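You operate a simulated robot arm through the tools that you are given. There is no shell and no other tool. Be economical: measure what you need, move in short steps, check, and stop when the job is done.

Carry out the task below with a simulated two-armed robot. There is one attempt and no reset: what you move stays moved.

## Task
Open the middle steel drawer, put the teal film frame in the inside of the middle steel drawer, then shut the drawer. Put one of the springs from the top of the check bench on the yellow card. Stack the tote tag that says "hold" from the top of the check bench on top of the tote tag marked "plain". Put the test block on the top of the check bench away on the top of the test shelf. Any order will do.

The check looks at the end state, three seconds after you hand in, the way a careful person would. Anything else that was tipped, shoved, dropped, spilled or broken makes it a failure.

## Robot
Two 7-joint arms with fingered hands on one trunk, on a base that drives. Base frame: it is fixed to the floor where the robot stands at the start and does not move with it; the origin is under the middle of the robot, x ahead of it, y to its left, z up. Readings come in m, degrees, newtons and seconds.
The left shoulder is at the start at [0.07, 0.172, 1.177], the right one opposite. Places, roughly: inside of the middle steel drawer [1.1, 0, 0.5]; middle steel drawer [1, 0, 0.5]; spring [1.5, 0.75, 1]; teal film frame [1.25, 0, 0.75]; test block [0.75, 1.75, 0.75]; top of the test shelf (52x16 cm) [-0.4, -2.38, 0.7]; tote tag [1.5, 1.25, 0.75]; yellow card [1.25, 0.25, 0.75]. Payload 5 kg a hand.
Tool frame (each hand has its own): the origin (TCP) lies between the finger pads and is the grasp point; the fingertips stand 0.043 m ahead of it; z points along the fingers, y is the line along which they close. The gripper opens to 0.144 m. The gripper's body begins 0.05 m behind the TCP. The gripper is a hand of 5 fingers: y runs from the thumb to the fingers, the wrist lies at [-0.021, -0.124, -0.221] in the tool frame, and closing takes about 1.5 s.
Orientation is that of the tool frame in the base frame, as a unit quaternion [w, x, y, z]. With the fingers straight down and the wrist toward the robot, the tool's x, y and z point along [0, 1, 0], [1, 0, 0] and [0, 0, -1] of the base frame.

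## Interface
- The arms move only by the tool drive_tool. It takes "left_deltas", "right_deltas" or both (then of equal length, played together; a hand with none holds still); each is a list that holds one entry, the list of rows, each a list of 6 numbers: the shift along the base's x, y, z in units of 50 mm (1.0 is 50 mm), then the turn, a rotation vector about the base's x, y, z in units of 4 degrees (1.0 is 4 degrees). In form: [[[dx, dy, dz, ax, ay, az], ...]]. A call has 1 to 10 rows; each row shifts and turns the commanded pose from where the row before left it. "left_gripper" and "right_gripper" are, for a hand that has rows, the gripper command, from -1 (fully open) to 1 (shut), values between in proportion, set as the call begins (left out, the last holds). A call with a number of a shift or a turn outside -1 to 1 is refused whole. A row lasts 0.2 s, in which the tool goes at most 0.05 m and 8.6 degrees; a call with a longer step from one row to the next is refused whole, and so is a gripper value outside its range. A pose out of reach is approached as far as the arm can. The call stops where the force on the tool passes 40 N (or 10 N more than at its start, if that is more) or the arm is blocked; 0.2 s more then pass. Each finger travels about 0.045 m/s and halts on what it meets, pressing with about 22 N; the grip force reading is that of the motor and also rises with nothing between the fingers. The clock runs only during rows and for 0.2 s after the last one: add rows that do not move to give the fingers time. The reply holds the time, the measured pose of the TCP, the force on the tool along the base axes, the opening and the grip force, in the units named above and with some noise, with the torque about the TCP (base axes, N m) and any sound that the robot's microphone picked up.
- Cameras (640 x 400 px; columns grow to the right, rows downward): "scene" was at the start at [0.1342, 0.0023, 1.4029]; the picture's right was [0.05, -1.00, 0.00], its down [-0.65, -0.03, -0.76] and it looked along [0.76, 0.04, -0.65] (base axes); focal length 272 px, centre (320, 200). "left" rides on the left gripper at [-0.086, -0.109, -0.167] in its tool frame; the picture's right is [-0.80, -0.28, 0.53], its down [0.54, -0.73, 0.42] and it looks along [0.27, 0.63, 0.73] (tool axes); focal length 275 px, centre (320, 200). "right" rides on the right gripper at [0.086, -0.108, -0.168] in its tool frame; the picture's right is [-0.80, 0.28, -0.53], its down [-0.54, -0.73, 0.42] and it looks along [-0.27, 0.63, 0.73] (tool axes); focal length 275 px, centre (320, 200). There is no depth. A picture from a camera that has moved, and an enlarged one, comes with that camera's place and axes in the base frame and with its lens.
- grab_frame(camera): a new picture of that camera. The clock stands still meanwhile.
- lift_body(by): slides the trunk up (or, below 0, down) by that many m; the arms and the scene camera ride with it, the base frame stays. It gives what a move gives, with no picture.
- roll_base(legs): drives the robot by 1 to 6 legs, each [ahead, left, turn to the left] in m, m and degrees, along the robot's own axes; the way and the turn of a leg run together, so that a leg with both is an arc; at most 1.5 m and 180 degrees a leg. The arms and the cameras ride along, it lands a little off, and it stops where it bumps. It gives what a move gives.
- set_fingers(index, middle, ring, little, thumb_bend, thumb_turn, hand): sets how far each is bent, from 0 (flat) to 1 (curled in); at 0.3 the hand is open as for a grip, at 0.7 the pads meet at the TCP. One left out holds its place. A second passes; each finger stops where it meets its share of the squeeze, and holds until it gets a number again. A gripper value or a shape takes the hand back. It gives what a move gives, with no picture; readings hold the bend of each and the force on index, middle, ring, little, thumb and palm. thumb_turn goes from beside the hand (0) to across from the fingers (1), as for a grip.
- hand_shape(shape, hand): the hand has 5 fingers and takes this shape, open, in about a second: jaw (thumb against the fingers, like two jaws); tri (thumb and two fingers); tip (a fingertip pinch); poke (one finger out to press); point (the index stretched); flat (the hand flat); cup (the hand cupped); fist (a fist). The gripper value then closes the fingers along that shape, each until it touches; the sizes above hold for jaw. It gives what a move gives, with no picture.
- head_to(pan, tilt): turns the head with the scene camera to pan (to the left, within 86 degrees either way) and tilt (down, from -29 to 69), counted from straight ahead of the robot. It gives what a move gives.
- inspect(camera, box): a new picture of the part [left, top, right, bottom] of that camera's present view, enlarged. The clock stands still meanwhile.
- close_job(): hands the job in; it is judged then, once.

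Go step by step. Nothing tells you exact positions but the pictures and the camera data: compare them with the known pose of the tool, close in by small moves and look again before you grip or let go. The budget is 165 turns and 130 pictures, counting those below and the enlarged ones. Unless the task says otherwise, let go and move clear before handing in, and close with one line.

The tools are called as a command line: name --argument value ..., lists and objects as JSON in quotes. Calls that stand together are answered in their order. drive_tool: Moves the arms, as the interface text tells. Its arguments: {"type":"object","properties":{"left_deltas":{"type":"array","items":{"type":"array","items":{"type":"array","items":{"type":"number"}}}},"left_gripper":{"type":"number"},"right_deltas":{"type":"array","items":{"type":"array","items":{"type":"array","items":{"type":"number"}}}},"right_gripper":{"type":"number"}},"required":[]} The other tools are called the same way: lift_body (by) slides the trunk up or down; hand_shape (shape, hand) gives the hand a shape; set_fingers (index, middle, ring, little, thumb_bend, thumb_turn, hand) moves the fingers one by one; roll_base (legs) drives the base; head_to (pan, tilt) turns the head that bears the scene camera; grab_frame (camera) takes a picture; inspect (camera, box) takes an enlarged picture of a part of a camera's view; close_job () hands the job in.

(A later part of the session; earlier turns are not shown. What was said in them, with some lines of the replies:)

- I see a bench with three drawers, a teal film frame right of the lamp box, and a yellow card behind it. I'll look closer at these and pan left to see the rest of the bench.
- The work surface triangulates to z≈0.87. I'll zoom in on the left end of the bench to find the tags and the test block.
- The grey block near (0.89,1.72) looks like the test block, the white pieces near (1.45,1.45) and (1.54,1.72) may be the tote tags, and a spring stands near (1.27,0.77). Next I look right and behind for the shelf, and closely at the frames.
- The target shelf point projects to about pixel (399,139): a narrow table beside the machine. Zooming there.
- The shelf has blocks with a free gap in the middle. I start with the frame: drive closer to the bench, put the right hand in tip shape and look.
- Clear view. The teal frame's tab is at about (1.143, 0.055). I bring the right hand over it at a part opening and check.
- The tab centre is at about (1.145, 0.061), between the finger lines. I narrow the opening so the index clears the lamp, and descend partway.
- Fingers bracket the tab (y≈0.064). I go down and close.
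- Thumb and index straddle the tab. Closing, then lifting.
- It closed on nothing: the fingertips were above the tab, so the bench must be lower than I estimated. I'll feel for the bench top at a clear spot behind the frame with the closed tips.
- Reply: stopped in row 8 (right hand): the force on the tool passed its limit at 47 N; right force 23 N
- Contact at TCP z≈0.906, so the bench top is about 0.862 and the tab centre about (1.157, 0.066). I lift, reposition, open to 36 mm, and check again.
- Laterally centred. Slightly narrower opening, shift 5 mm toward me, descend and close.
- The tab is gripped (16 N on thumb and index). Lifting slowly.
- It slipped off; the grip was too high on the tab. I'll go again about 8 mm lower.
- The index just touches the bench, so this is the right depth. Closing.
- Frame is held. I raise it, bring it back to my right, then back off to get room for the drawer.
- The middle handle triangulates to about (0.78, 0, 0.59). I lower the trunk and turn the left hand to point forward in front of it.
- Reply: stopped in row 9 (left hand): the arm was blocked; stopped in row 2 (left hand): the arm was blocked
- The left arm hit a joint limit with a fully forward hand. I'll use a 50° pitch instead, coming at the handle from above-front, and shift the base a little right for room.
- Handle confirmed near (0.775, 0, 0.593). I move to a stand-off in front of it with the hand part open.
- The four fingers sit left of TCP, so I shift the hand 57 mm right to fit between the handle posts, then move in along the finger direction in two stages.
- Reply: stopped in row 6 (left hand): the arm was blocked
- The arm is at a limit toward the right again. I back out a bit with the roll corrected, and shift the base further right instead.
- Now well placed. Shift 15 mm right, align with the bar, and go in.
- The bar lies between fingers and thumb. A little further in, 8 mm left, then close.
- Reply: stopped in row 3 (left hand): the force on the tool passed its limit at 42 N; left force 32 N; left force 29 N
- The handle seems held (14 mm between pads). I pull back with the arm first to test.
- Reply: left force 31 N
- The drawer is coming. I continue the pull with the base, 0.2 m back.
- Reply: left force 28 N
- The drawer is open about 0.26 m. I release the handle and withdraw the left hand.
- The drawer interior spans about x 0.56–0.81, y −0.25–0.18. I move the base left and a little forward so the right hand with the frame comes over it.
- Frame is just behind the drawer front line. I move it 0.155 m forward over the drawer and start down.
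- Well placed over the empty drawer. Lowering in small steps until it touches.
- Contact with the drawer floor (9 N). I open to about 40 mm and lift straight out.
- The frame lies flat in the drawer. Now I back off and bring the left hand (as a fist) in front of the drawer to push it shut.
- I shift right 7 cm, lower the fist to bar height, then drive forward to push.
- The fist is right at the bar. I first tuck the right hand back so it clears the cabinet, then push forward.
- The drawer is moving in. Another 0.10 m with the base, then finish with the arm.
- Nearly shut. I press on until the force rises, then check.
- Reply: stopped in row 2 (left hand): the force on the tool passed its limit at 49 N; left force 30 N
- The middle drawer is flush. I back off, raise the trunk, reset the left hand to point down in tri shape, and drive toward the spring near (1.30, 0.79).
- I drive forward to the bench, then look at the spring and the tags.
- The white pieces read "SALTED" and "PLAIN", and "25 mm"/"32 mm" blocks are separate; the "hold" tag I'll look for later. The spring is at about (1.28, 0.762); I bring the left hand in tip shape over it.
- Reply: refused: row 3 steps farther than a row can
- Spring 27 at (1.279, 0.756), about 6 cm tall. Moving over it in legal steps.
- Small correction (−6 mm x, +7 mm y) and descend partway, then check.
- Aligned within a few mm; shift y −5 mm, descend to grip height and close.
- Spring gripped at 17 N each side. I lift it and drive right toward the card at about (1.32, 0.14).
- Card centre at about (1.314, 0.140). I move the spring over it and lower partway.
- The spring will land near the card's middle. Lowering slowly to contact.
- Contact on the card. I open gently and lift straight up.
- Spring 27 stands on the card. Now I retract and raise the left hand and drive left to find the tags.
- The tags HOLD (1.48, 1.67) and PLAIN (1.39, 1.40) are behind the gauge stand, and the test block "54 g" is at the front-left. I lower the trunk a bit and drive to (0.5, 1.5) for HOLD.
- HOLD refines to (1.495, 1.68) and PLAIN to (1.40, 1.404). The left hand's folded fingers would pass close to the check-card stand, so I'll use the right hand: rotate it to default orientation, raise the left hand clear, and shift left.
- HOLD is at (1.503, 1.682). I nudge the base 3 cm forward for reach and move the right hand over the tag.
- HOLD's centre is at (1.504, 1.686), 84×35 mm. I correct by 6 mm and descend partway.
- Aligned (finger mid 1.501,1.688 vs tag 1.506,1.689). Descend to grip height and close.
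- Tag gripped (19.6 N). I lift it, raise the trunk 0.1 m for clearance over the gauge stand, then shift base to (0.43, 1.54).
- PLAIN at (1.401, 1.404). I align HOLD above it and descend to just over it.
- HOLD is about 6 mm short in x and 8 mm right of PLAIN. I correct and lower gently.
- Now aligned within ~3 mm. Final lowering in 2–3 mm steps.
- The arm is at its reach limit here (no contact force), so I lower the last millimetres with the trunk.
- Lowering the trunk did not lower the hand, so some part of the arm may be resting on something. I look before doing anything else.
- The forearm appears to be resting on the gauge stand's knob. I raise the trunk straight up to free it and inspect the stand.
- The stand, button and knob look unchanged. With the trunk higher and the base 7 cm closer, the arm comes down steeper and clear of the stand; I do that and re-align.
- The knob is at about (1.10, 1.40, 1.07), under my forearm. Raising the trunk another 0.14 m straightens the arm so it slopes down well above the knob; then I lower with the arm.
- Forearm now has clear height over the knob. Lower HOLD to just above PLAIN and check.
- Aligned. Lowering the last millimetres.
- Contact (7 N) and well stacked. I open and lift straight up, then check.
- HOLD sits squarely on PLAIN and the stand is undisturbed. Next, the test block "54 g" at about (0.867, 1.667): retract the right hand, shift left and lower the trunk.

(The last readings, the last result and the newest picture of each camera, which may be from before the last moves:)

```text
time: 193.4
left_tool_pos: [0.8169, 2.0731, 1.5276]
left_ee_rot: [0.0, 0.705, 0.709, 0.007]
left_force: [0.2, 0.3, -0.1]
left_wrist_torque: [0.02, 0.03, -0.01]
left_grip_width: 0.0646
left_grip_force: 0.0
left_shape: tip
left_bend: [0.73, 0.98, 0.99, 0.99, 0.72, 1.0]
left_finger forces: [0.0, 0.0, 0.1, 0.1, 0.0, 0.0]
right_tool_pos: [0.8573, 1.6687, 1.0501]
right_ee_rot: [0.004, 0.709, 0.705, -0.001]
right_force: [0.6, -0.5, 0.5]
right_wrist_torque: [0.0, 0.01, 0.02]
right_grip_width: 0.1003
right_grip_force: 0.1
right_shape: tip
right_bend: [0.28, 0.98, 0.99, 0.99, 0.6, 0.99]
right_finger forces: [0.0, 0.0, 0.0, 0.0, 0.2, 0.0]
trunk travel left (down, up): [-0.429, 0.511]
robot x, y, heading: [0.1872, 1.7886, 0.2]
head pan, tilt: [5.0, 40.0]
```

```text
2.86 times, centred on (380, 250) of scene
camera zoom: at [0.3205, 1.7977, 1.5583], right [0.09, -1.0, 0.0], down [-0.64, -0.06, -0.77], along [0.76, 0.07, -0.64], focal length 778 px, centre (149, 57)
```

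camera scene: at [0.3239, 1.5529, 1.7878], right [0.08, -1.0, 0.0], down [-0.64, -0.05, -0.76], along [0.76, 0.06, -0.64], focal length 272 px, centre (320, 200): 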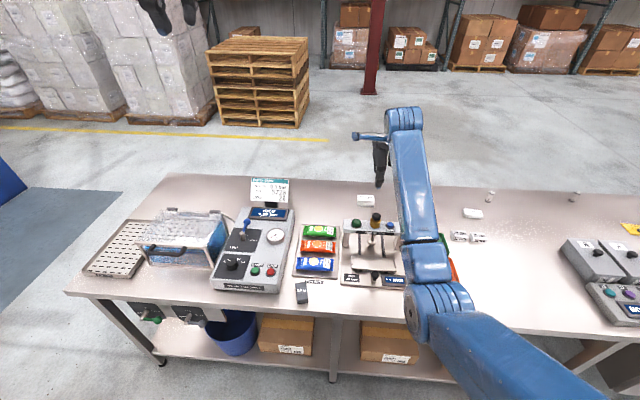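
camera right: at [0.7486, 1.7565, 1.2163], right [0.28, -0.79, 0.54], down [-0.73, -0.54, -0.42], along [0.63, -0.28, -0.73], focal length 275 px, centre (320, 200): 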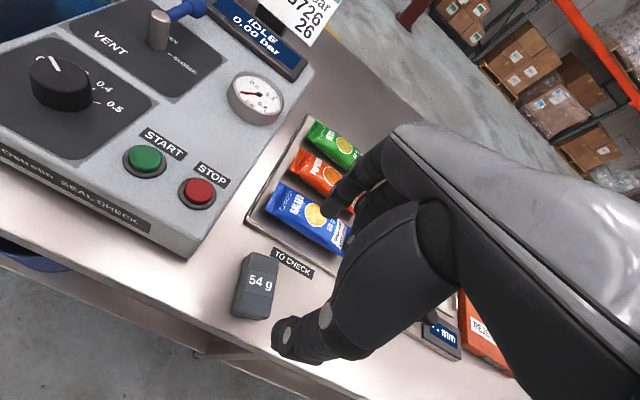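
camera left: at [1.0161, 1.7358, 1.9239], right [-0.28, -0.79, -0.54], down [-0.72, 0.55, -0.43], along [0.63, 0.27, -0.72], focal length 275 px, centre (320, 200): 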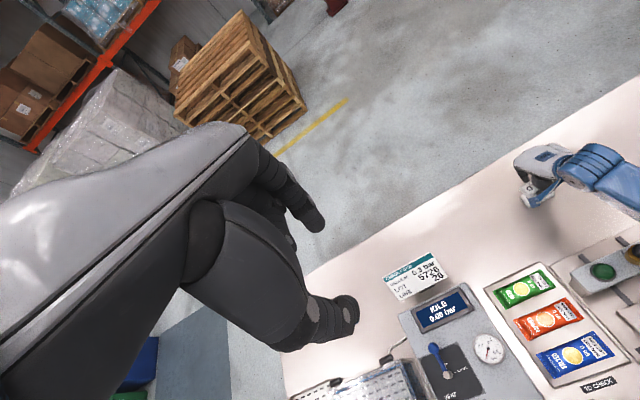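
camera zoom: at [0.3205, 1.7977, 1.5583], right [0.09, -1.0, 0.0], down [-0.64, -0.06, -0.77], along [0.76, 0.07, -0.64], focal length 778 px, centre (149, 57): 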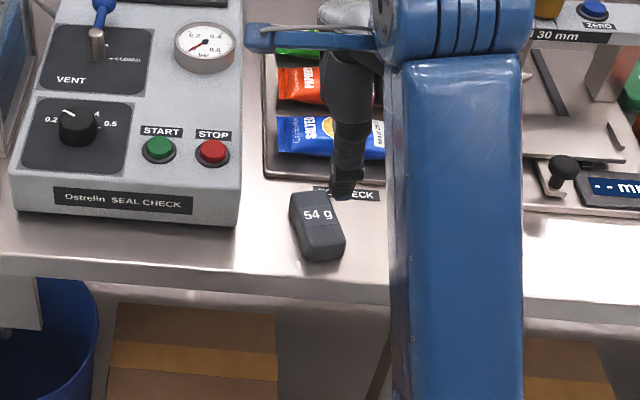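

The block is at (0.862, 1.667), yawed about +10°. I turn the hand 10°, correct slightly and descend partway.

drive_tool --right_deltas '[[[0, 0.1, -0.2, 0, 0, 0.9], [0, 0, -0.4, 0, 0, 0.8], [0, 0, -0.4, 0, 0, 0.8], [0, 0, -0.3, 0, 0, 0], [0, 0, -0.3, 0, 0, 0], [0, 0, 0, 0, 0, 0]]]'

inspect --camera "right" --box '[200, 180, 420, 360]'

inspect --camera "scene" --box '[300, 180, 440, 300]'

```text
time: 194.8
left_tool_pos: [0.8171, 2.0739, 1.528]
left_ee_rot: [0.0, 0.705, 0.709, 0.006]
left_force: [-0.3, 0.8, 0.1]
left_wrist_torque: [-0.04, 0.0, 0.0]
left_grip_width: 0.0648
left_grip_force: 0.1
left_shape: tip
left_bend: [0.73, 0.98, 0.99, 0.99, 0.72, 1.0]
left_finger forces: [0.1, 0.0, 0.0, 0.0, 0.0, 0.1]
right_tool_pos: [0.8564, 1.6743, 0.9699]
right_ee_rot: [0.004, 0.645, 0.764, 0.0]
right_force: [0.1, -0.3, -0.1]
right_wrist_torque: [0.04, -0.03, -0.02]
right_grip_width: 0.1003
right_grip_force: 0.1
right_shape: tip
right_bend: [0.28, 0.98, 0.99, 0.99, 0.6, 0.99]
right_finger forces: [0.1, 0.0, 0.0, 0.0, 0.0, 0.0]
trunk travel left (down, up): [-0.429, 0.511]
robot x, y, heading: [0.1854, 1.7907, 0.2]
head pan, tilt: [5.0, 40.0]
```

```text
2.22 times, centred on (310, 270) of right
camera zoom: at [0.7347, 1.742, 1.1367], right [0.41, -0.73, 0.54], down [-0.62, -0.66, -0.42], along [0.67, -0.16, -0.73], focal length 612 px, centre (342, 44)
```

zoom: 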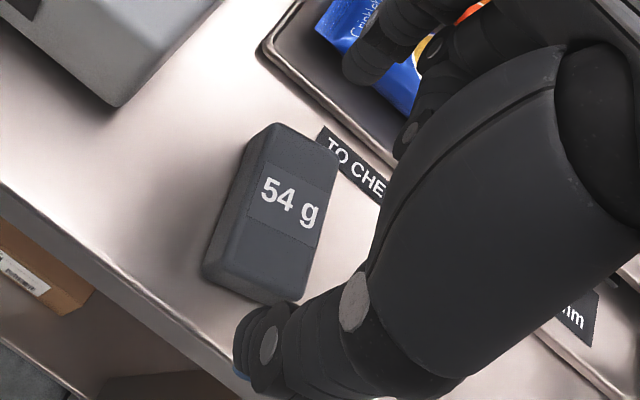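

```text
3.33 times, centred on (370, 240) of scene
camera zoom: at [0.3207, 1.798, 1.5582], right [0.09, -1.0, 0.0], down [-0.64, -0.06, -0.77], along [0.76, 0.07, -0.64], focal length 908 px, centre (153, 67)
```

zoom: 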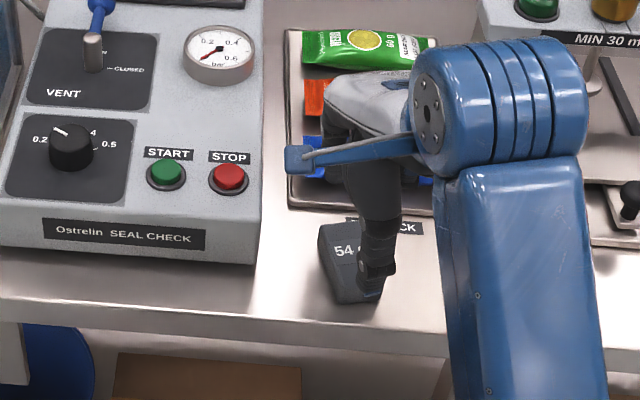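

Fingers straddle the block along its length. I narrow slightly to clear the tray rim, descend and close.

drive_tool --right_deltas '[[[0, 0, 0, 0, 0, 0], [0, 0, 0, 0, 0, 0], [0, 0, -0.3, 0, 0, 0], [0, 0, -0.3, 0, 0, 0], [0, 0, -0.2, 0, 0, 0], [0, 0, -0.15, 0, 0, 0], [0, 0, 0, 0, 0, 0]]]' --right_gripper -0.25

inspect --camera "right" --box '[200, 180, 420, 360]'

drive_tool --right_deltas '[[[0, 0, 0, 0, 0, 0], [0, 0, 0, 0, 0, 0], [0, 0, 0, 0, 0, 0], [0, 0, 0, 0, 0, 0], [0, 0, 0, 0, 0, 0], [0, 0, 0, 0, 0, 0]]]' --right_gripper 1

inspect --camera "right" --box '[200, 180, 420, 360]'

```text
time: 196.4
left_tool_pos: [0.8159, 2.0729, 1.5279]
left_ee_rot: [-0.001, 0.706, 0.709, 0.007]
left_force: [-0.1, -0.4, 0.5]
left_wrist_torque: [-0.01, -0.04, 0.02]
left_grip_width: 0.0645
left_grip_force: 0.1
left_shape: tip
left_bend: [0.73, 0.98, 0.99, 0.99, 0.72, 1.0]
left_finger forces: [0.1, 0.0, 0.1, 0.0, 0.1, 0.1]
right_tool_pos: [0.8574, 1.6731, 0.9225]
right_ee_rot: [0.005, 0.645, 0.764, -0.001]
right_force: [0.5, -0.4, 0.5]
right_wrist_torque: [0.0, -0.02, 0.0]
right_grip_width: 0.0904
right_grip_force: 0.1
right_shape: tip
right_bend: [0.29, 0.98, 0.99, 0.99, 0.64, 1.0]
right_finger forces: [0.0, 0.0, 0.0, 0.0, 0.1, 0.0]
trunk travel left (down, up): [-0.429, 0.511]
robot x, y, heading: [0.1834, 1.7927, 0.3]
head pan, tilt: [5.0, 40.0]
```

```text
2.22 times, centred on (310, 270) of right
camera zoom: at [0.735, 1.742, 1.0887], right [0.41, -0.73, 0.54], down [-0.62, -0.66, -0.42], along [0.67, -0.16, -0.73], focal length 612 px, centre (342, 44)
```

zoom: 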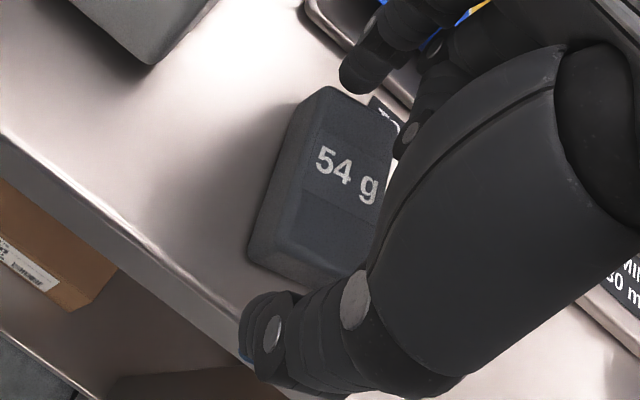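

```text
time: 197.8
left_tool_pos: [0.8171, 2.0729, 1.5275]
left_ee_rot: [0.0, 0.705, 0.71, 0.006]
left_force: [0.5, 0.6, -0.7]
left_wrist_torque: [0.02, 0.01, 0.04]
left_grip_width: 0.0645
left_grip_force: 0.0
left_shape: tip
left_bend: [0.73, 0.98, 0.99, 0.99, 0.72, 1.0]
left_finger forces: [0.0, 0.0, 0.0, 0.0, 0.0, 0.1]
right_tool_pos: [0.8583, 1.674, 0.9226]
right_ee_rot: [0.004, 0.644, 0.765, -0.001]
right_force: [0.2, -0.3, -0.7]
right_wrist_torque: [0.0, 0.01, 0.0]
right_grip_width: 0.0689
right_grip_force: 22.1
right_shape: tip
right_bend: [0.73, 1.0, 1.0, 1.0, 0.71, 1.0]
right_finger forces: [19.7, 0.0, 0.0, 0.0, 19.3, 0.1]
trunk travel left (down, up): [-0.429, 0.511]
robot x, y, heading: [0.1877, 1.7931, 0.2]
head pan, tilt: [5.0, 40.0]
```

```text
2.22 times, centred on (310, 270) of right
camera zoom: at [0.7351, 1.7419, 1.0888], right [0.41, -0.73, 0.54], down [-0.62, -0.66, -0.42], along [0.67, -0.16, -0.73], focal length 612 px, centre (342, 44)
```

zoom: 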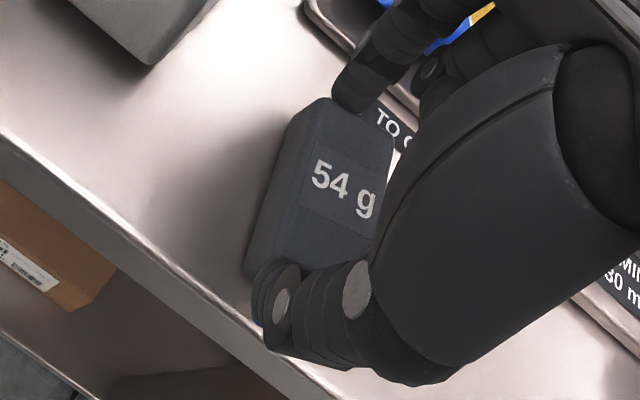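

Block gripped (19.7 N). I lift it, back away from the bench, turn to face the shelf side and drive most of the way.

drive_tool --right_deltas '[[[0, 0, 0.2, 0, 0, 0], [0, 0, 0.5, 0, 0, 0], [0, 0, 0.7, 0, 0, 0], [0, 0, 0.7, 0, 0, 0], [0, 0, 0.7, 0, 0, 0], [0, 0, 0.7, 0, 0, 0]]]'

roll_base --legs '[[-0.48, 0, 0], [0, 0, -90], [1.5, 0, 0], [1.2, 0, 0]]'

head_to --pan 0 --tilt 30

grab_frame --camera "scene"

```text
time: 199.2
left_tool_pos: [0.8177, 2.0775, 1.5264]
left_ee_rot: [0.003, 0.705, 0.709, 0.004]
left_force: [1.0, 3.5, -0.9]
left_wrist_torque: [-0.39, -0.02, -0.05]
left_grip_width: 0.0647
left_grip_force: 0.1
left_shape: tip
left_bend: [0.73, 0.98, 0.99, 0.99, 0.72, 1.0]
left_finger forces: [0.0, 0.0, 0.0, 0.0, 0.0, 0.0]
right_tool_pos: [0.8564, 1.68, 1.0976]
right_ee_rot: [0.003, 0.645, 0.765, 0.001]
right_force: [1.9, -13.2, -5.6]
right_wrist_torque: [1.19, 0.09, 0.08]
right_grip_width: 0.0689
right_grip_force: 22.3
right_shape: tip
right_bend: [0.73, 1.0, 1.0, 1.0, 0.71, 1.0]
right_finger forces: [20.1, 0.0, 0.0, 0.0, 19.9, 0.0]
trunk travel left (down, up): [-0.429, 0.511]
robot x, y, heading: [0.1889, 1.7918, 0.2]
head pan, tilt: [5.0, 40.0]
```

```text
time: 218.7
left_tool_pos: [0.0119, -1.5643, 1.5278]
left_ee_rot: [0.005, 1.0, 0.002, 0.004]
left_force: [0.2, 0.0, -0.1]
left_wrist_torque: [-0.01, 0.01, -0.02]
left_grip_width: 0.0647
left_grip_force: 0.1
left_shape: tip
left_bend: [0.73, 0.98, 0.99, 0.99, 0.72, 1.0]
left_finger forces: [0.1, 0.0, 0.0, 0.1, 0.1, 0.1]
right_tool_pos: [-0.3865, -1.603, 1.0963]
right_ee_rot: [0.002, 0.997, 0.083, -0.004]
right_force: [0.3, 0.4, -1.0]
right_wrist_torque: [-0.07, 0.0, 0.0]
right_grip_width: 0.0685
right_grip_force: 21.9
right_shape: tip
right_bend: [0.73, 1.0, 1.0, 1.0, 0.71, 1.0]
right_finger forces: [19.5, 0.0, 0.1, 0.0, 19.3, 0.0]
trunk travel left (down, up): [-0.429, 0.511]
robot x, y, heading: [-0.2716, -0.935, -89.6]
head pan, tilt: [5.0, 40.0]
```

```text
time: 219.4
left_tool_pos: [0.0121, -1.5641, 1.5275]
left_ee_rot: [0.005, 1.0, 0.002, 0.004]
left_force: [-0.3, 0.1, 0.5]
left_wrist_torque: [0.03, -0.01, -0.01]
left_grip_width: 0.0645
left_grip_force: 0.2
left_shape: tip
left_bend: [0.73, 0.98, 0.99, 0.99, 0.72, 1.0]
left_finger forces: [0.0, 0.0, 0.0, 0.0, 0.0, 0.0]
right_tool_pos: [-0.387, -1.603, 1.0959]
right_ee_rot: [0.001, 0.996, 0.085, -0.004]
right_force: [0.1, 0.0, -0.5]
right_wrist_torque: [0.0, -0.01, -0.01]
right_grip_width: 0.0683
right_grip_force: 22.3
right_shape: tip
right_bend: [0.73, 1.0, 1.0, 1.0, 0.71, 1.0]
right_finger forces: [19.4, 0.0, 0.1, 0.0, 19.3, 0.0]
trunk travel left (down, up): [-0.429, 0.511]
robot x, y, heading: [-0.2705, -0.9305, -89.9]
head pan, tilt: [0.0, 30.0]
```

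```text
21 pictures are left
camera scene: at [-0.2693, -1.0756, 1.5734], right [-1.0, 0.0, 0.0], down [0.0, 0.5, -0.87], along [0.0, -0.87, -0.5], focal length 272 px, centre (320, 200)
```

scene: 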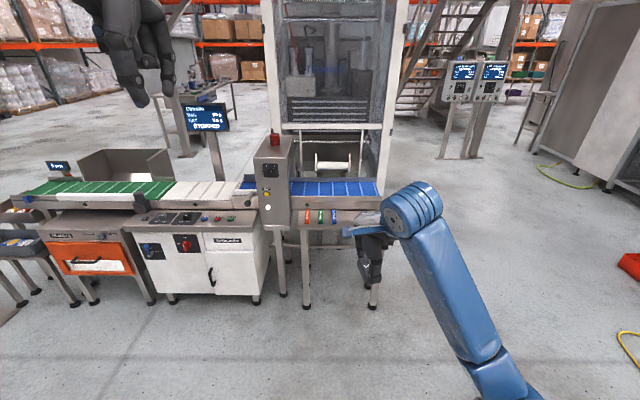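

The shelf has orange, green and blue blocks at x≈−0.2…−0.35 and grey ones near −0.53…; the free gap is about x=−0.44. I square the hand, tuck the left hand back, and approach.

drive_tool --left_deltas '[[[0, 0.7, 0, 0, 0, 0], [0, 0.7, 0, 0, 0, 0], [0, 0.7, 0, 0, 0, 0], [0, 0.7, 0, 0, 0, 0]]]' --right_deltas '[[[0, 0, 0, 0, 0, -0.6], [0, 0, 0, 0, 0, -0.6], [0, 0, 0, 0, 0, -0.6], [0, 0, 0, 0, 0, -0.6]]]'

roll_base --legs '[[0.62, -0.05, 0]]'

head_to --pan 0 --tilt 42

grab_frame --camera "scene"

grab_frame --camera "right"

```text
time: 220.4
left_tool_pos: [0.0129, -1.4186, 1.5318]
left_ee_rot: [0.005, 1.0, 0.002, 0.005]
left_force: [-0.3, 1.2, 0.5]
left_wrist_torque: [-0.07, -0.03, 0.0]
left_grip_width: 0.0645
left_grip_force: 0.0
left_shape: tip
left_bend: [0.73, 0.98, 0.99, 0.99, 0.72, 1.0]
left_finger forces: [0.0, 0.0, 0.0, 0.1, 0.0, 0.0]
right_tool_pos: [-0.3869, -1.6, 1.0989]
right_ee_rot: [0.002, 1.0, 0.0, -0.003]
right_force: [-0.2, 1.1, -0.6]
right_wrist_torque: [-0.05, -0.06, 0.0]
right_grip_width: 0.0683
right_grip_force: 22.5
right_shape: tip
right_bend: [0.73, 1.0, 1.0, 1.0, 0.71, 1.0]
right_finger forces: [19.4, 0.1, 0.0, 0.0, 19.4, 0.1]
trunk travel left (down, up): [-0.429, 0.511]
robot x, y, heading: [-0.2686, -0.9329, -89.8]
head pan, tilt: [0.0, 30.0]
```

```text
time: 223.9
left_tool_pos: [-0.0383, -2.0485, 1.5313]
left_ee_rot: [0.004, 1.0, 0.001, 0.004]
left_force: [0.1, -0.5, -0.1]
left_wrist_torque: [0.01, 0.02, 0.03]
left_grip_width: 0.0645
left_grip_force: 0.1
left_shape: tip
left_bend: [0.73, 0.98, 0.99, 0.99, 0.72, 1.0]
left_finger forces: [0.0, 0.0, 0.0, 0.0, 0.2, 0.0]
right_tool_pos: [-0.4383, -2.2282, 1.0974]
right_ee_rot: [0.002, 1.0, -0.001, -0.003]
right_force: [-0.7, -0.2, -0.9]
right_wrist_torque: [0.01, 0.0, 0.02]
right_grip_width: 0.0682
right_grip_force: 21.9
right_shape: tip
right_bend: [0.73, 1.0, 1.0, 1.0, 0.71, 1.0]
right_finger forces: [19.5, 0.0, 0.0, 0.0, 19.3, 0.0]
trunk travel left (down, up): [-0.429, 0.511]
robot x, y, heading: [-0.3213, -1.5609, -89.9]
head pan, tilt: [0.0, 30.0]
```

```text
time: 224.6
left_tool_pos: [-0.0385, -2.0501, 1.5305]
left_ee_rot: [0.004, 1.0, 0.001, 0.005]
left_force: [0.1, 0.6, -0.2]
left_wrist_torque: [-0.03, 0.01, -0.03]
left_grip_width: 0.0647
left_grip_force: 0.1
left_shape: tip
left_bend: [0.73, 0.98, 0.99, 0.99, 0.72, 1.0]
left_finger forces: [0.0, 0.0, 0.0, 0.0, 0.0, 0.0]
right_tool_pos: [-0.4393, -2.2283, 1.0962]
right_ee_rot: [0.001, 1.0, -0.001, -0.004]
right_force: [0.0, -0.4, -0.7]
right_wrist_torque: [0.03, -0.01, 0.03]
right_grip_width: 0.0681
right_grip_force: 22.0
right_shape: tip
right_bend: [0.73, 1.0, 1.0, 1.0, 0.71, 1.0]
right_finger forces: [19.5, 0.0, 0.1, 0.0, 19.3, 0.0]
trunk travel left (down, up): [-0.429, 0.511]
robot x, y, heading: [-0.3149, -1.5568, -90.0]
head pan, tilt: [0.0, 42.0]
```

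```text
20 pictures are left
camera scene: at [-0.3192, -1.6952, 1.5552], right [-1.0, 0.0, 0.0], down [0.0, 0.67, -0.74], along [0.0, -0.74, -0.67], focal length 272 px, centre (320, 200)
```

scene: 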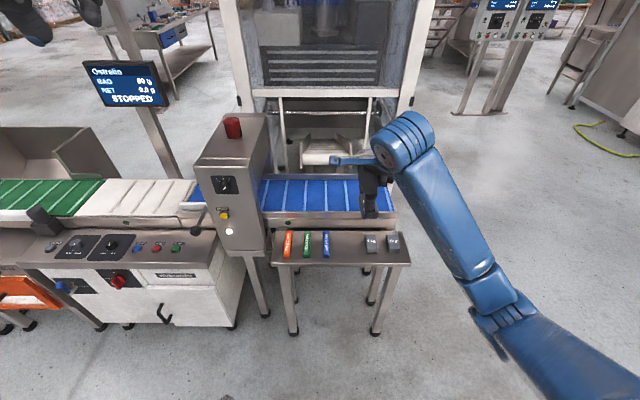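

```text
19 pictures are left
camera right: at [-0.3511, -2.1198, 1.2625], right [-0.79, -0.28, 0.54], down [-0.54, 0.72, -0.42], along [-0.27, -0.63, -0.73], focal length 275 px, centre (320, 200)
```

right: 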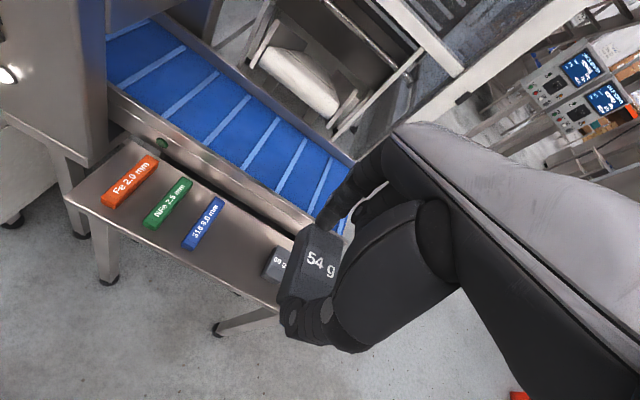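

Shelf surface is z≈0.71, front edge y≈−2.283, with free space x −0.36…−0.49. I lower the trunk, line up at x≈−0.42, and move the block over the shelf.

lift_body --by -0.2

drive_tool --right_deltas '[[[0.4, 0, 0, 0, 0, 0], [0, -0.5, 0, 0, 0, 0], [0, -0.5, 0, 0, 0, 0], [0, -0.6, 0, 0, 0, 0], [0, -0.6, 0, 0, 0, 0], [0, 0, -0.3, 0, 0, 0], [0, 0, -0.3, 0, 0, 0], [0, 0, 0, 0, 0, 0]]]'

grab_frame --camera "scene"

grab_frame --camera "right"

```text
time: 226.8
left_tool_pos: [-0.0381, -2.0486, 1.3305]
left_ee_rot: [0.004, 1.0, 0.001, 0.005]
left_force: [-0.8, -0.1, -0.6]
left_wrist_torque: [-0.02, -0.03, 0.0]
left_grip_width: 0.0646
left_grip_force: 0.2
left_shape: tip
left_bend: [0.73, 0.98, 0.99, 0.99, 0.72, 1.0]
left_finger forces: [0.1, 0.0, 0.0, 0.0, 0.0, 0.0]
right_tool_pos: [-0.4387, -2.2279, 0.8971]
right_ee_rot: [0.003, 1.0, -0.001, -0.004]
right_force: [0.3, -0.6, -0.2]
right_wrist_torque: [0.0, 0.01, -0.01]
right_grip_width: 0.0682
right_grip_force: 22.2
right_shape: tip
right_bend: [0.73, 1.0, 1.0, 1.0, 0.71, 1.0]
right_finger forces: [19.5, 0.0, 0.1, 0.0, 19.4, 0.0]
trunk travel left (down, up): [-0.229, 0.711]
robot x, y, heading: [-0.3177, -1.5593, -90.2]
head pan, tilt: [0.0, 42.0]
```

```text
time: 228.6
left_tool_pos: [-0.0383, -2.0489, 1.3304]
left_ee_rot: [0.004, 1.0, 0.0, 0.003]
left_force: [-0.4, 0.3, -0.2]
left_wrist_torque: [-0.03, -0.01, 0.02]
left_grip_width: 0.065
left_grip_force: 0.0
left_shape: tip
left_bend: [0.73, 0.98, 0.99, 0.99, 0.72, 1.0]
left_finger forces: [0.0, 0.0, 0.0, 0.0, 0.0, 0.0]
right_tool_pos: [-0.4191, -2.3384, 0.8684]
right_ee_rot: [0.004, 1.0, -0.002, -0.004]
right_force: [1.0, 0.0, -0.6]
right_wrist_torque: [0.01, -0.01, 0.0]
right_grip_width: 0.0682
right_grip_force: 22.3
right_shape: tip
right_bend: [0.73, 1.0, 1.0, 1.0, 0.71, 1.0]
right_finger forces: [19.6, 0.0, 0.0, 0.0, 19.5, 0.0]
trunk travel left (down, up): [-0.229, 0.711]
robot x, y, heading: [-0.3166, -1.5572, -90.2]
head pan, tilt: [0.0, 42.0]
```

```text
18 pictures are left
camera scene: at [-0.3191, -1.6945, 1.3553], right [-1.0, 0.0, 0.0], down [0.0, 0.67, -0.74], along [0.0, -0.74, -0.67], focal length 272 px, centre (320, 200)
```

scene: 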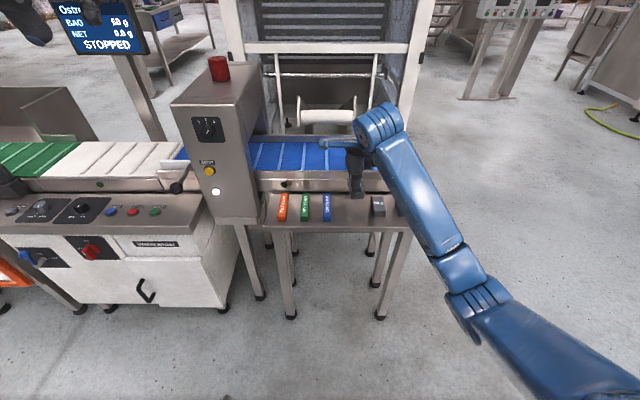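

```text
17 pictures are left
camera right: at [-0.3315, -2.2287, 1.0341], right [-0.79, -0.28, 0.54], down [-0.54, 0.72, -0.42], along [-0.27, -0.63, -0.73], focal length 275 px, centre (320, 200)
```

right: 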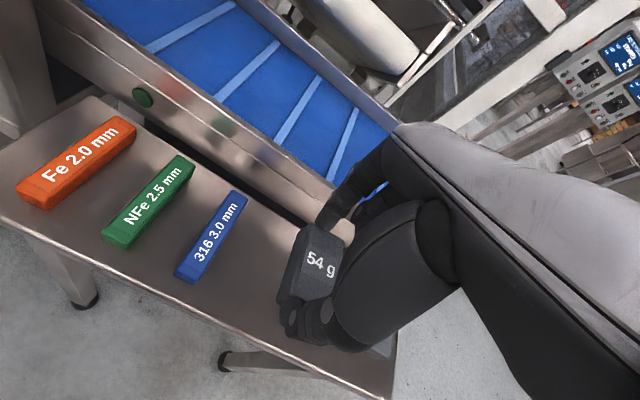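

Block is above the gap, clear of the conveyor rail. Lowering.

drive_tool --right_deltas '[[[0, 0, -0.4, 0, 0, 0], [0, 0, -0.4, 0, 0, 0], [0, 0, -0.4, 0, 0, 0], [0, 0, -0.3, 0, 0, 0], [0, 0, 0, 0, 0, 0]]]'

inspect --camera "right" --box '[150, 150, 430, 390]'

inspect --camera "scene" --box '[250, 130, 450, 260]'

```text
time: 229.8
left_tool_pos: [-0.0378, -2.0499, 1.3324]
left_ee_rot: [0.003, 1.0, 0.0, 0.004]
left_force: [0.0, 0.6, -0.4]
left_wrist_torque: [-0.03, 0.02, 0.01]
left_grip_width: 0.0647
left_grip_force: 0.1
left_shape: tip
left_bend: [0.73, 0.98, 0.99, 0.99, 0.72, 1.0]
left_finger forces: [0.0, 0.0, 0.0, 0.0, 0.0, 0.0]
right_tool_pos: [-0.4171, -2.3383, 0.7931]
right_ee_rot: [0.002, 1.0, -0.001, -0.004]
right_force: [-0.5, 0.3, -0.6]
right_wrist_torque: [0.0, 0.02, -0.02]
right_grip_width: 0.0683
right_grip_force: 22.2
right_shape: tip
right_bend: [0.73, 1.0, 1.0, 1.0, 0.71, 1.0]
right_finger forces: [19.7, 0.0, 0.0, 0.1, 19.2, 0.0]
trunk travel left (down, up): [-0.229, 0.711]
robot x, y, heading: [-0.3199, -1.5601, -90.3]
head pan, tilt: [0.0, 42.0]
```

```text
1.67 times, centred on (290, 270) of right
camera zoom: at [-0.3307, -2.2301, 0.9582], right [-0.79, -0.28, 0.54], down [-0.54, 0.72, -0.42], along [-0.27, -0.63, -0.73], focal length 459 px, centre (370, 83)
```

zoom: 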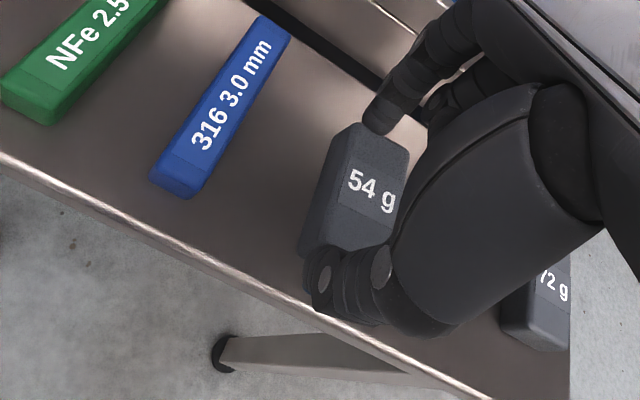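

```text
3.08 times, centred on (350, 195) of scene
camera zoom: at [-0.3191, -1.6945, 1.3553], right [-1.0, 0.0, 0.0], down [0.0, 0.67, -0.74], along [0.0, -0.74, -0.67], focal length 838 px, centre (228, 215)
```

zoom: 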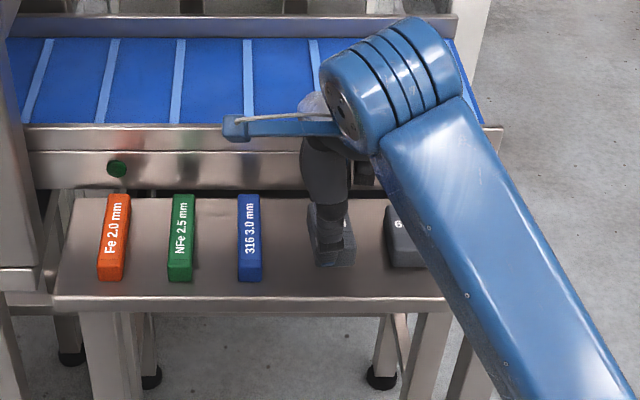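

Nicely in the gap. Final lowering to contact.

drive_tool --right_deltas '[[[0, 0, -0.12, 0, 0, 0], [0, 0, -0.1, 0, 0, 0], [0, 0, -0.08, 0, 0, 0], [0, 0, -0.06, 0, 0, 0], [0, 0, -0.06, 0, 0, 0], [0, 0, 0, 0, 0, 0]]]'

```text
time: 231.2
left_tool_pos: [-0.0385, -2.0497, 1.3311]
left_ee_rot: [0.005, 1.0, 0.001, 0.004]
left_force: [0.1, -0.1, -0.6]
left_wrist_torque: [0.0, 0.01, 0.03]
left_grip_width: 0.0648
left_grip_force: 0.1
left_shape: tip
left_bend: [0.73, 0.98, 0.99, 0.99, 0.72, 1.0]
left_finger forces: [0.0, 0.0, 0.0, 0.0, 0.0, 0.0]
right_tool_pos: [-0.4181, -2.3398, 0.7702]
right_ee_rot: [0.003, 1.0, -0.001, -0.003]
right_force: [0.0, 0.0, -0.9]
right_wrist_torque: [0.01, 0.0, 0.03]
right_grip_width: 0.0682
right_grip_force: 21.9
right_shape: tip
right_bend: [0.73, 1.0, 1.0, 1.0, 0.71, 1.0]
right_finger forces: [19.7, 0.0, 0.1, 0.0, 19.3, 0.1]
trunk travel left (down, up): [-0.229, 0.711]
robot x, y, heading: [-0.3177, -1.5581, -89.9]
head pan, tilt: [0.0, 42.0]
```

drive_tool --right_deltas '[[[0, 0, -0.06, 0, 0, 0], [0, 0, -0.06, 0, 0, 0], [0, 0, -0.06, 0, 0, 0], [0, 0, 0, 0, 0, 0]]]'

```text
time: 232.2
left_tool_pos: [-0.0381, -2.0499, 1.3307]
left_ee_rot: [0.005, 1.0, 0.001, 0.004]
left_force: [0.1, 0.3, 0.0]
left_wrist_torque: [0.0, 0.0, 0.0]
left_grip_width: 0.0646
left_grip_force: 0.1
left_shape: tip
left_bend: [0.73, 0.98, 0.99, 0.99, 0.72, 1.0]
left_finger forces: [0.0, 0.0, 0.1, 0.0, 0.0, 0.0]
right_tool_pos: [-0.4183, -2.3383, 0.7613]
right_ee_rot: [0.002, 1.0, 0.0, -0.004]
right_force: [-1.1, 0.4, 3.1]
right_wrist_torque: [0.1, 0.01, 0.03]
right_grip_width: 0.0683
right_grip_force: 22.4
right_shape: tip
right_bend: [0.73, 1.0, 1.0, 1.0, 0.71, 1.0]
right_finger forces: [19.8, 0.0, 0.0, 0.0, 20.4, 0.0]
trunk travel left (down, up): [-0.229, 0.711]
robot x, y, heading: [-0.3168, -1.5579, -90.0]
head pan, tilt: [0.0, 42.0]
```

Contact. Opening slightly and lifting straight up.

drive_tool --right_deltas '[[[0, 0, 0, 0, 0, 0], [0, 0, 0, 0, 0, 0], [0, 0, 0, 0, 0, 0], [0, 0, 0, 0, 0, 0]]]' --right_gripper -0.2

drive_tool --right_deltas '[[[0, 0, 0.2, 0, 0, 0], [0, 0, 0.4, 0, 0, 0], [0, 0, 0.6, 0, 0, 0], [0, 0, 0.8, 0, 0, 0], [0, 0, 0.8, 0, 0, 0], [0, 0, 0.8, 0, 0, 0], [0, 0, 0.8, 0, 0, 0], [0, 0, 0.8, 0, 0, 0]]]'

roll_base --legs '[[-0.4, 0, 0]]'

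inspect --camera "scene" --box '[240, 60, 480, 210]'

```text
time: 233.2
left_tool_pos: [-0.0377, -2.0487, 1.3313]
left_ee_rot: [0.004, 1.0, 0.001, 0.004]
left_force: [-0.2, -0.1, 0.0]
left_wrist_torque: [0.02, -0.02, -0.02]
left_grip_width: 0.0646
left_grip_force: 0.1
left_shape: tip
left_bend: [0.73, 0.98, 0.99, 0.99, 0.72, 1.0]
left_finger forces: [0.0, 0.0, 0.0, 0.1, 0.0, 0.0]
right_tool_pos: [-0.418, -2.3385, 0.7632]
right_ee_rot: [0.003, 1.0, -0.001, -0.004]
right_force: [0.3, -1.0, 0.0]
right_wrist_torque: [-0.02, -0.01, -0.03]
right_grip_width: 0.0858
right_grip_force: 0.1
right_shape: tip
right_bend: [0.3, 0.98, 0.99, 0.99, 0.66, 1.0]
right_finger forces: [0.0, 0.0, 0.1, 0.0, 0.1, 0.1]
trunk travel left (down, up): [-0.229, 0.711]
robot x, y, heading: [-0.3164, -1.5599, -90.2]
head pan, tilt: [0.0, 42.0]
```

```text
time: 235.0
left_tool_pos: [-0.0395, -2.0485, 1.3313]
left_ee_rot: [0.007, 1.0, 0.0, 0.004]
left_force: [0.0, -0.3, 0.5]
left_wrist_torque: [-0.01, -0.03, 0.0]
left_grip_width: 0.0645
left_grip_force: 0.1
left_shape: tip
left_bend: [0.73, 0.98, 0.99, 0.99, 0.72, 1.0]
left_finger forces: [0.0, 0.1, 0.1, 0.1, 0.0, 0.1]
right_tool_pos: [-0.4184, -2.3398, 1.0208]
right_ee_rot: [0.001, 1.0, 0.0, -0.004]
right_force: [1.0, 0.2, -0.5]
right_wrist_torque: [-0.05, 0.0, -0.02]
right_grip_width: 0.086
right_grip_force: 0.0
right_shape: tip
right_bend: [0.29, 0.98, 0.99, 0.99, 0.66, 1.0]
right_finger forces: [0.0, 0.0, 0.1, 0.1, 0.1, 0.1]
trunk travel left (down, up): [-0.229, 0.711]
robot x, y, heading: [-0.3178, -1.5604, -89.7]
head pan, tilt: [0.0, 42.0]
```

```text
time: 237.5
left_tool_pos: [-0.0371, -1.6504, 1.3311]
left_ee_rot: [0.005, 1.0, 0.003, 0.004]
left_force: [0.7, -0.3, 0.9]
left_wrist_torque: [-0.02, 0.03, 0.01]
left_grip_width: 0.0646
left_grip_force: 0.1
left_shape: tip
left_bend: [0.73, 0.98, 0.99, 0.99, 0.72, 1.0]
left_finger forces: [0.0, 0.0, 0.1, 0.0, 0.0, 0.1]
right_tool_pos: [-0.4156, -1.9437, 1.0202]
right_ee_rot: [0.002, 1.0, 0.001, -0.003]
right_force: [0.1, -0.1, -0.2]
right_wrist_torque: [-0.02, -0.01, -0.01]
right_grip_width: 0.0859
right_grip_force: 0.0
right_shape: tip
right_bend: [0.29, 0.98, 0.99, 0.99, 0.66, 1.0]
right_finger forces: [0.0, 0.1, 0.1, 0.0, 0.1, 0.0]
trunk travel left (down, up): [-0.229, 0.711]
robot x, y, heading: [-0.3182, -1.1591, -89.8]
head pan, tilt: [0.0, 42.0]
```

```text
2.67 times, centred on (360, 135) of scene
camera zoom: at [-0.3192, -1.2953, 1.3552], right [-1.0, 0.0, 0.0], down [0.0, 0.67, -0.74], along [0.0, -0.74, -0.67], focal length 726 px, centre (213, 373)
```

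zoom: 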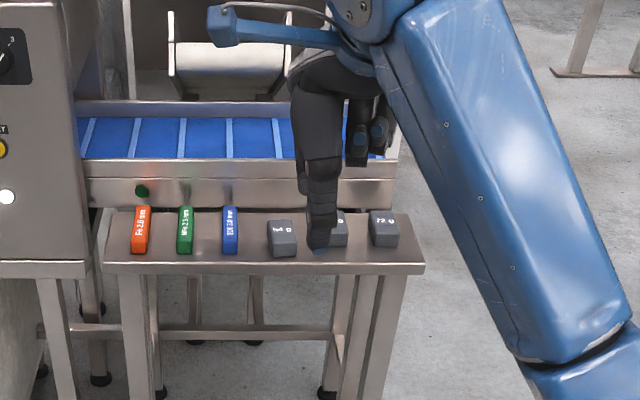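

The test block stands in the gap between the blue piece and the grey weight. Now I go back to verify the bench: drawer, spring, tags, trays.

roll_base --legs '[[-0.2, 0, 0], [0, 0, 90], [0, 1.5, 0]]'

drive_tool --right_deltas '[[[-0.6, -0.5, 0.5, 0, 0, 0], [-0.6, -0.5, 0.5, 0, 0, 0], [-0.6, -0.5, 0.5, 0, 0, 0], [-0.6, -0.5, 0.5, 0, 0, 0]]]'

lift_body --by 0.3

head_to --pan 25 --tilt 30

grab_frame --camera "scene"

```text
time: 249.7
left_tool_pos: [0.2504, 0.7546, 1.3303]
left_ee_rot: [0.001, 0.725, 0.689, 0.006]
left_force: [0.2, 0.2, 0.1]
left_wrist_torque: [-0.04, -0.04, -0.02]
left_grip_width: 0.0648
left_grip_force: 0.0
left_shape: tip
left_bend: [0.73, 0.98, 0.99, 0.99, 0.72, 1.0]
left_finger forces: [0.0, 0.0, 0.0, 0.0, 0.0, 0.1]
right_tool_pos: [0.5215, 0.3592, 1.0209]
right_ee_rot: [0.005, 0.726, 0.688, -0.001]
right_force: [-0.3, 0.3, -0.5]
right_wrist_torque: [-0.01, 0.02, 0.0]
right_grip_width: 0.0862
right_grip_force: 0.0
right_shape: tip
right_bend: [0.29, 0.98, 0.99, 0.99, 0.66, 1.0]
right_finger forces: [0.0, 0.1, 0.1, 0.0, 0.1, 0.0]
trunk travel left (down, up): [-0.229, 0.711]
robot x, y, heading: [-0.2531, 0.5008, -3.0]
head pan, tilt: [0.0, 42.0]
```

```text
time: 250.7
left_tool_pos: [0.2477, 0.7542, 1.3316]
left_ee_rot: [0.001, 0.725, 0.689, 0.007]
left_force: [-1.2, 0.5, 0.7]
left_wrist_torque: [0.03, -0.04, 0.02]
left_grip_width: 0.0646
left_grip_force: 0.1
left_shape: tip
left_bend: [0.73, 0.98, 0.99, 0.99, 0.72, 1.0]
left_finger forces: [0.1, 0.0, 0.0, 0.0, 0.0, 0.0]
right_tool_pos: [0.4004, 0.2529, 1.1211]
right_ee_rot: [0.004, 0.726, 0.688, 0.0]
right_force: [0.0, -0.7, 0.1]
right_wrist_torque: [0.01, -0.02, -0.02]
right_grip_width: 0.0862
right_grip_force: 0.1
right_shape: tip
right_bend: [0.29, 0.98, 0.99, 0.99, 0.66, 1.0]
right_finger forces: [0.0, 0.0, 0.1, 0.1, 0.1, 0.0]
trunk travel left (down, up): [-0.229, 0.711]
robot x, y, heading: [-0.2549, 0.4988, -3.1]
head pan, tilt: [0.0, 42.0]
```

```text
time: 253.7
left_tool_pos: [0.2511, 0.7553, 1.6295]
left_ee_rot: [0.001, 0.726, 0.688, 0.005]
left_force: [-1.0, -0.6, 0.2]
left_wrist_torque: [-0.02, -0.01, 0.01]
left_grip_width: 0.0647
left_grip_force: 0.1
left_shape: tip
left_bend: [0.73, 0.98, 0.99, 0.99, 0.72, 1.0]
left_finger forces: [0.0, 0.0, 0.0, 0.0, 0.0, 0.1]
right_tool_pos: [0.403, 0.256, 1.4205]
right_ee_rot: [0.004, 0.726, 0.688, -0.001]
right_force: [0.7, 0.2, -0.4]
right_wrist_torque: [0.03, -0.02, -0.01]
right_grip_width: 0.086
right_grip_force: 0.1
right_shape: tip
right_bend: [0.29, 0.98, 0.99, 0.99, 0.66, 1.0]
right_finger forces: [0.1, 0.0, 0.0, 0.1, 0.1, 0.0]
trunk travel left (down, up): [-0.529, 0.411]
robot x, y, heading: [-0.2552, 0.5024, -3.0]
head pan, tilt: [0.0, 42.0]
```

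```text
time: 254.6
left_tool_pos: [0.2516, 0.7544, 1.6309]
left_ee_rot: [0.0, 0.726, 0.688, 0.006]
left_force: [0.9, 0.9, -0.2]
left_wrist_torque: [0.03, -0.05, 0.03]
left_grip_width: 0.0646
left_grip_force: 0.1
left_shape: tip
left_bend: [0.73, 0.98, 0.99, 0.99, 0.72, 1.0]
left_finger forces: [0.1, 0.1, 0.0, 0.0, 0.1, 0.0]
right_tool_pos: [0.4023, 0.2557, 1.4219]
right_ee_rot: [0.004, 0.727, 0.687, 0.0]
right_force: [-0.7, -0.3, -0.8]
right_wrist_torque: [0.0, -0.03, -0.01]
right_grip_width: 0.0863
right_grip_force: 0.0
right_shape: tip
right_bend: [0.29, 0.98, 0.99, 0.99, 0.66, 1.0]
right_finger forces: [0.0, 0.1, 0.0, 0.0, 0.0, 0.0]
trunk travel left (down, up): [-0.529, 0.411]
robot x, y, heading: [-0.258, 0.5015, -3.3]
head pan, tilt: [25.0, 30.0]
```

```text
13 pictures are left
camera scene: at [-0.1212, 0.5298, 1.6735], right [0.37, -0.93, 0.0], down [-0.46, -0.19, -0.87], along [0.8, 0.32, -0.5], focal length 272 px, centre (320, 200)
```

scene: 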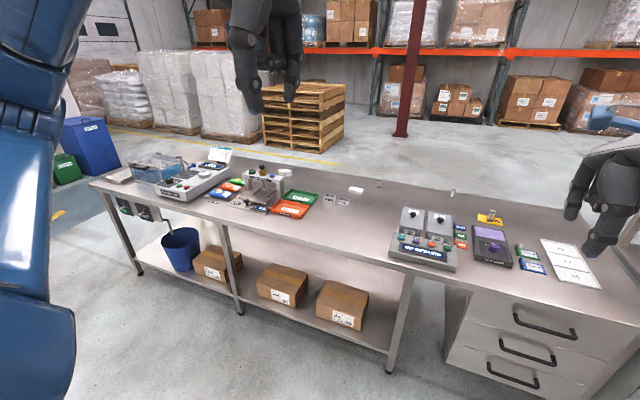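

inspect --camera "scene" --box '[90, 140, 370, 260]'

inspect --camera "scene" --box '[380, 170, 640, 400]'

```text
2.29 times, centred on (230, 200) of scene
camera zoom: at [-0.1212, 0.5298, 1.6735], right [0.37, -0.93, 0.0], down [-0.46, -0.19, -0.87], along [0.8, 0.32, -0.5], focal length 622 px, centre (526, 200)
```

zoom: 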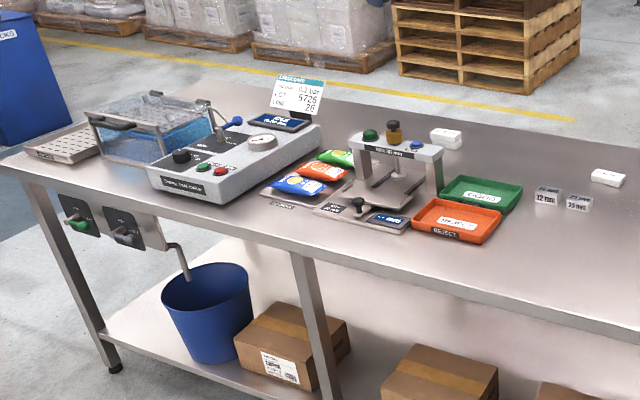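

```text
1.74 times, centred on (510, 285) of scene
camera zoom: at [-0.1212, 0.5298, 1.6735], right [0.37, -0.93, 0.0], down [-0.46, -0.19, -0.87], along [0.8, 0.32, -0.5], focal length 474 px, centre (-10, 52)
```

zoom: 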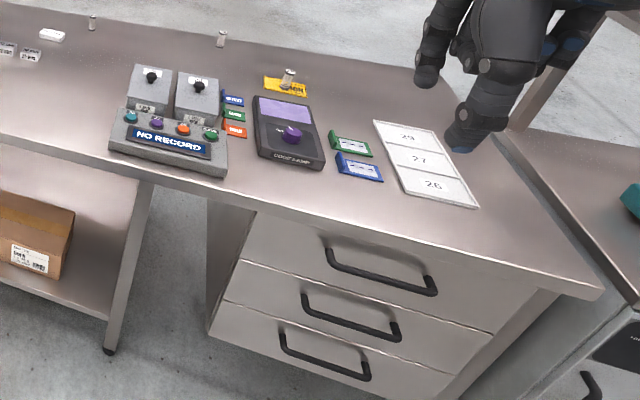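

Everything checks out from here: the middle drawer is shut, spring 27 stands on the yellow card, HOLD is on PLAIN, and the trays and stand are in place. Handing in.

close_job

```text
The job is handed in.
```

The job is handed in with all four parts done: the teal frame is in the shut middle drawer, spring 27 stands on the yellow card, HOLD is stacked on PLAIN, and the 54 g test block is on the test shelf. While I was stacking HOLD, my right forearm seems to have rested briefly on the gauge stand, but the stand looked unmoved in later pictures.
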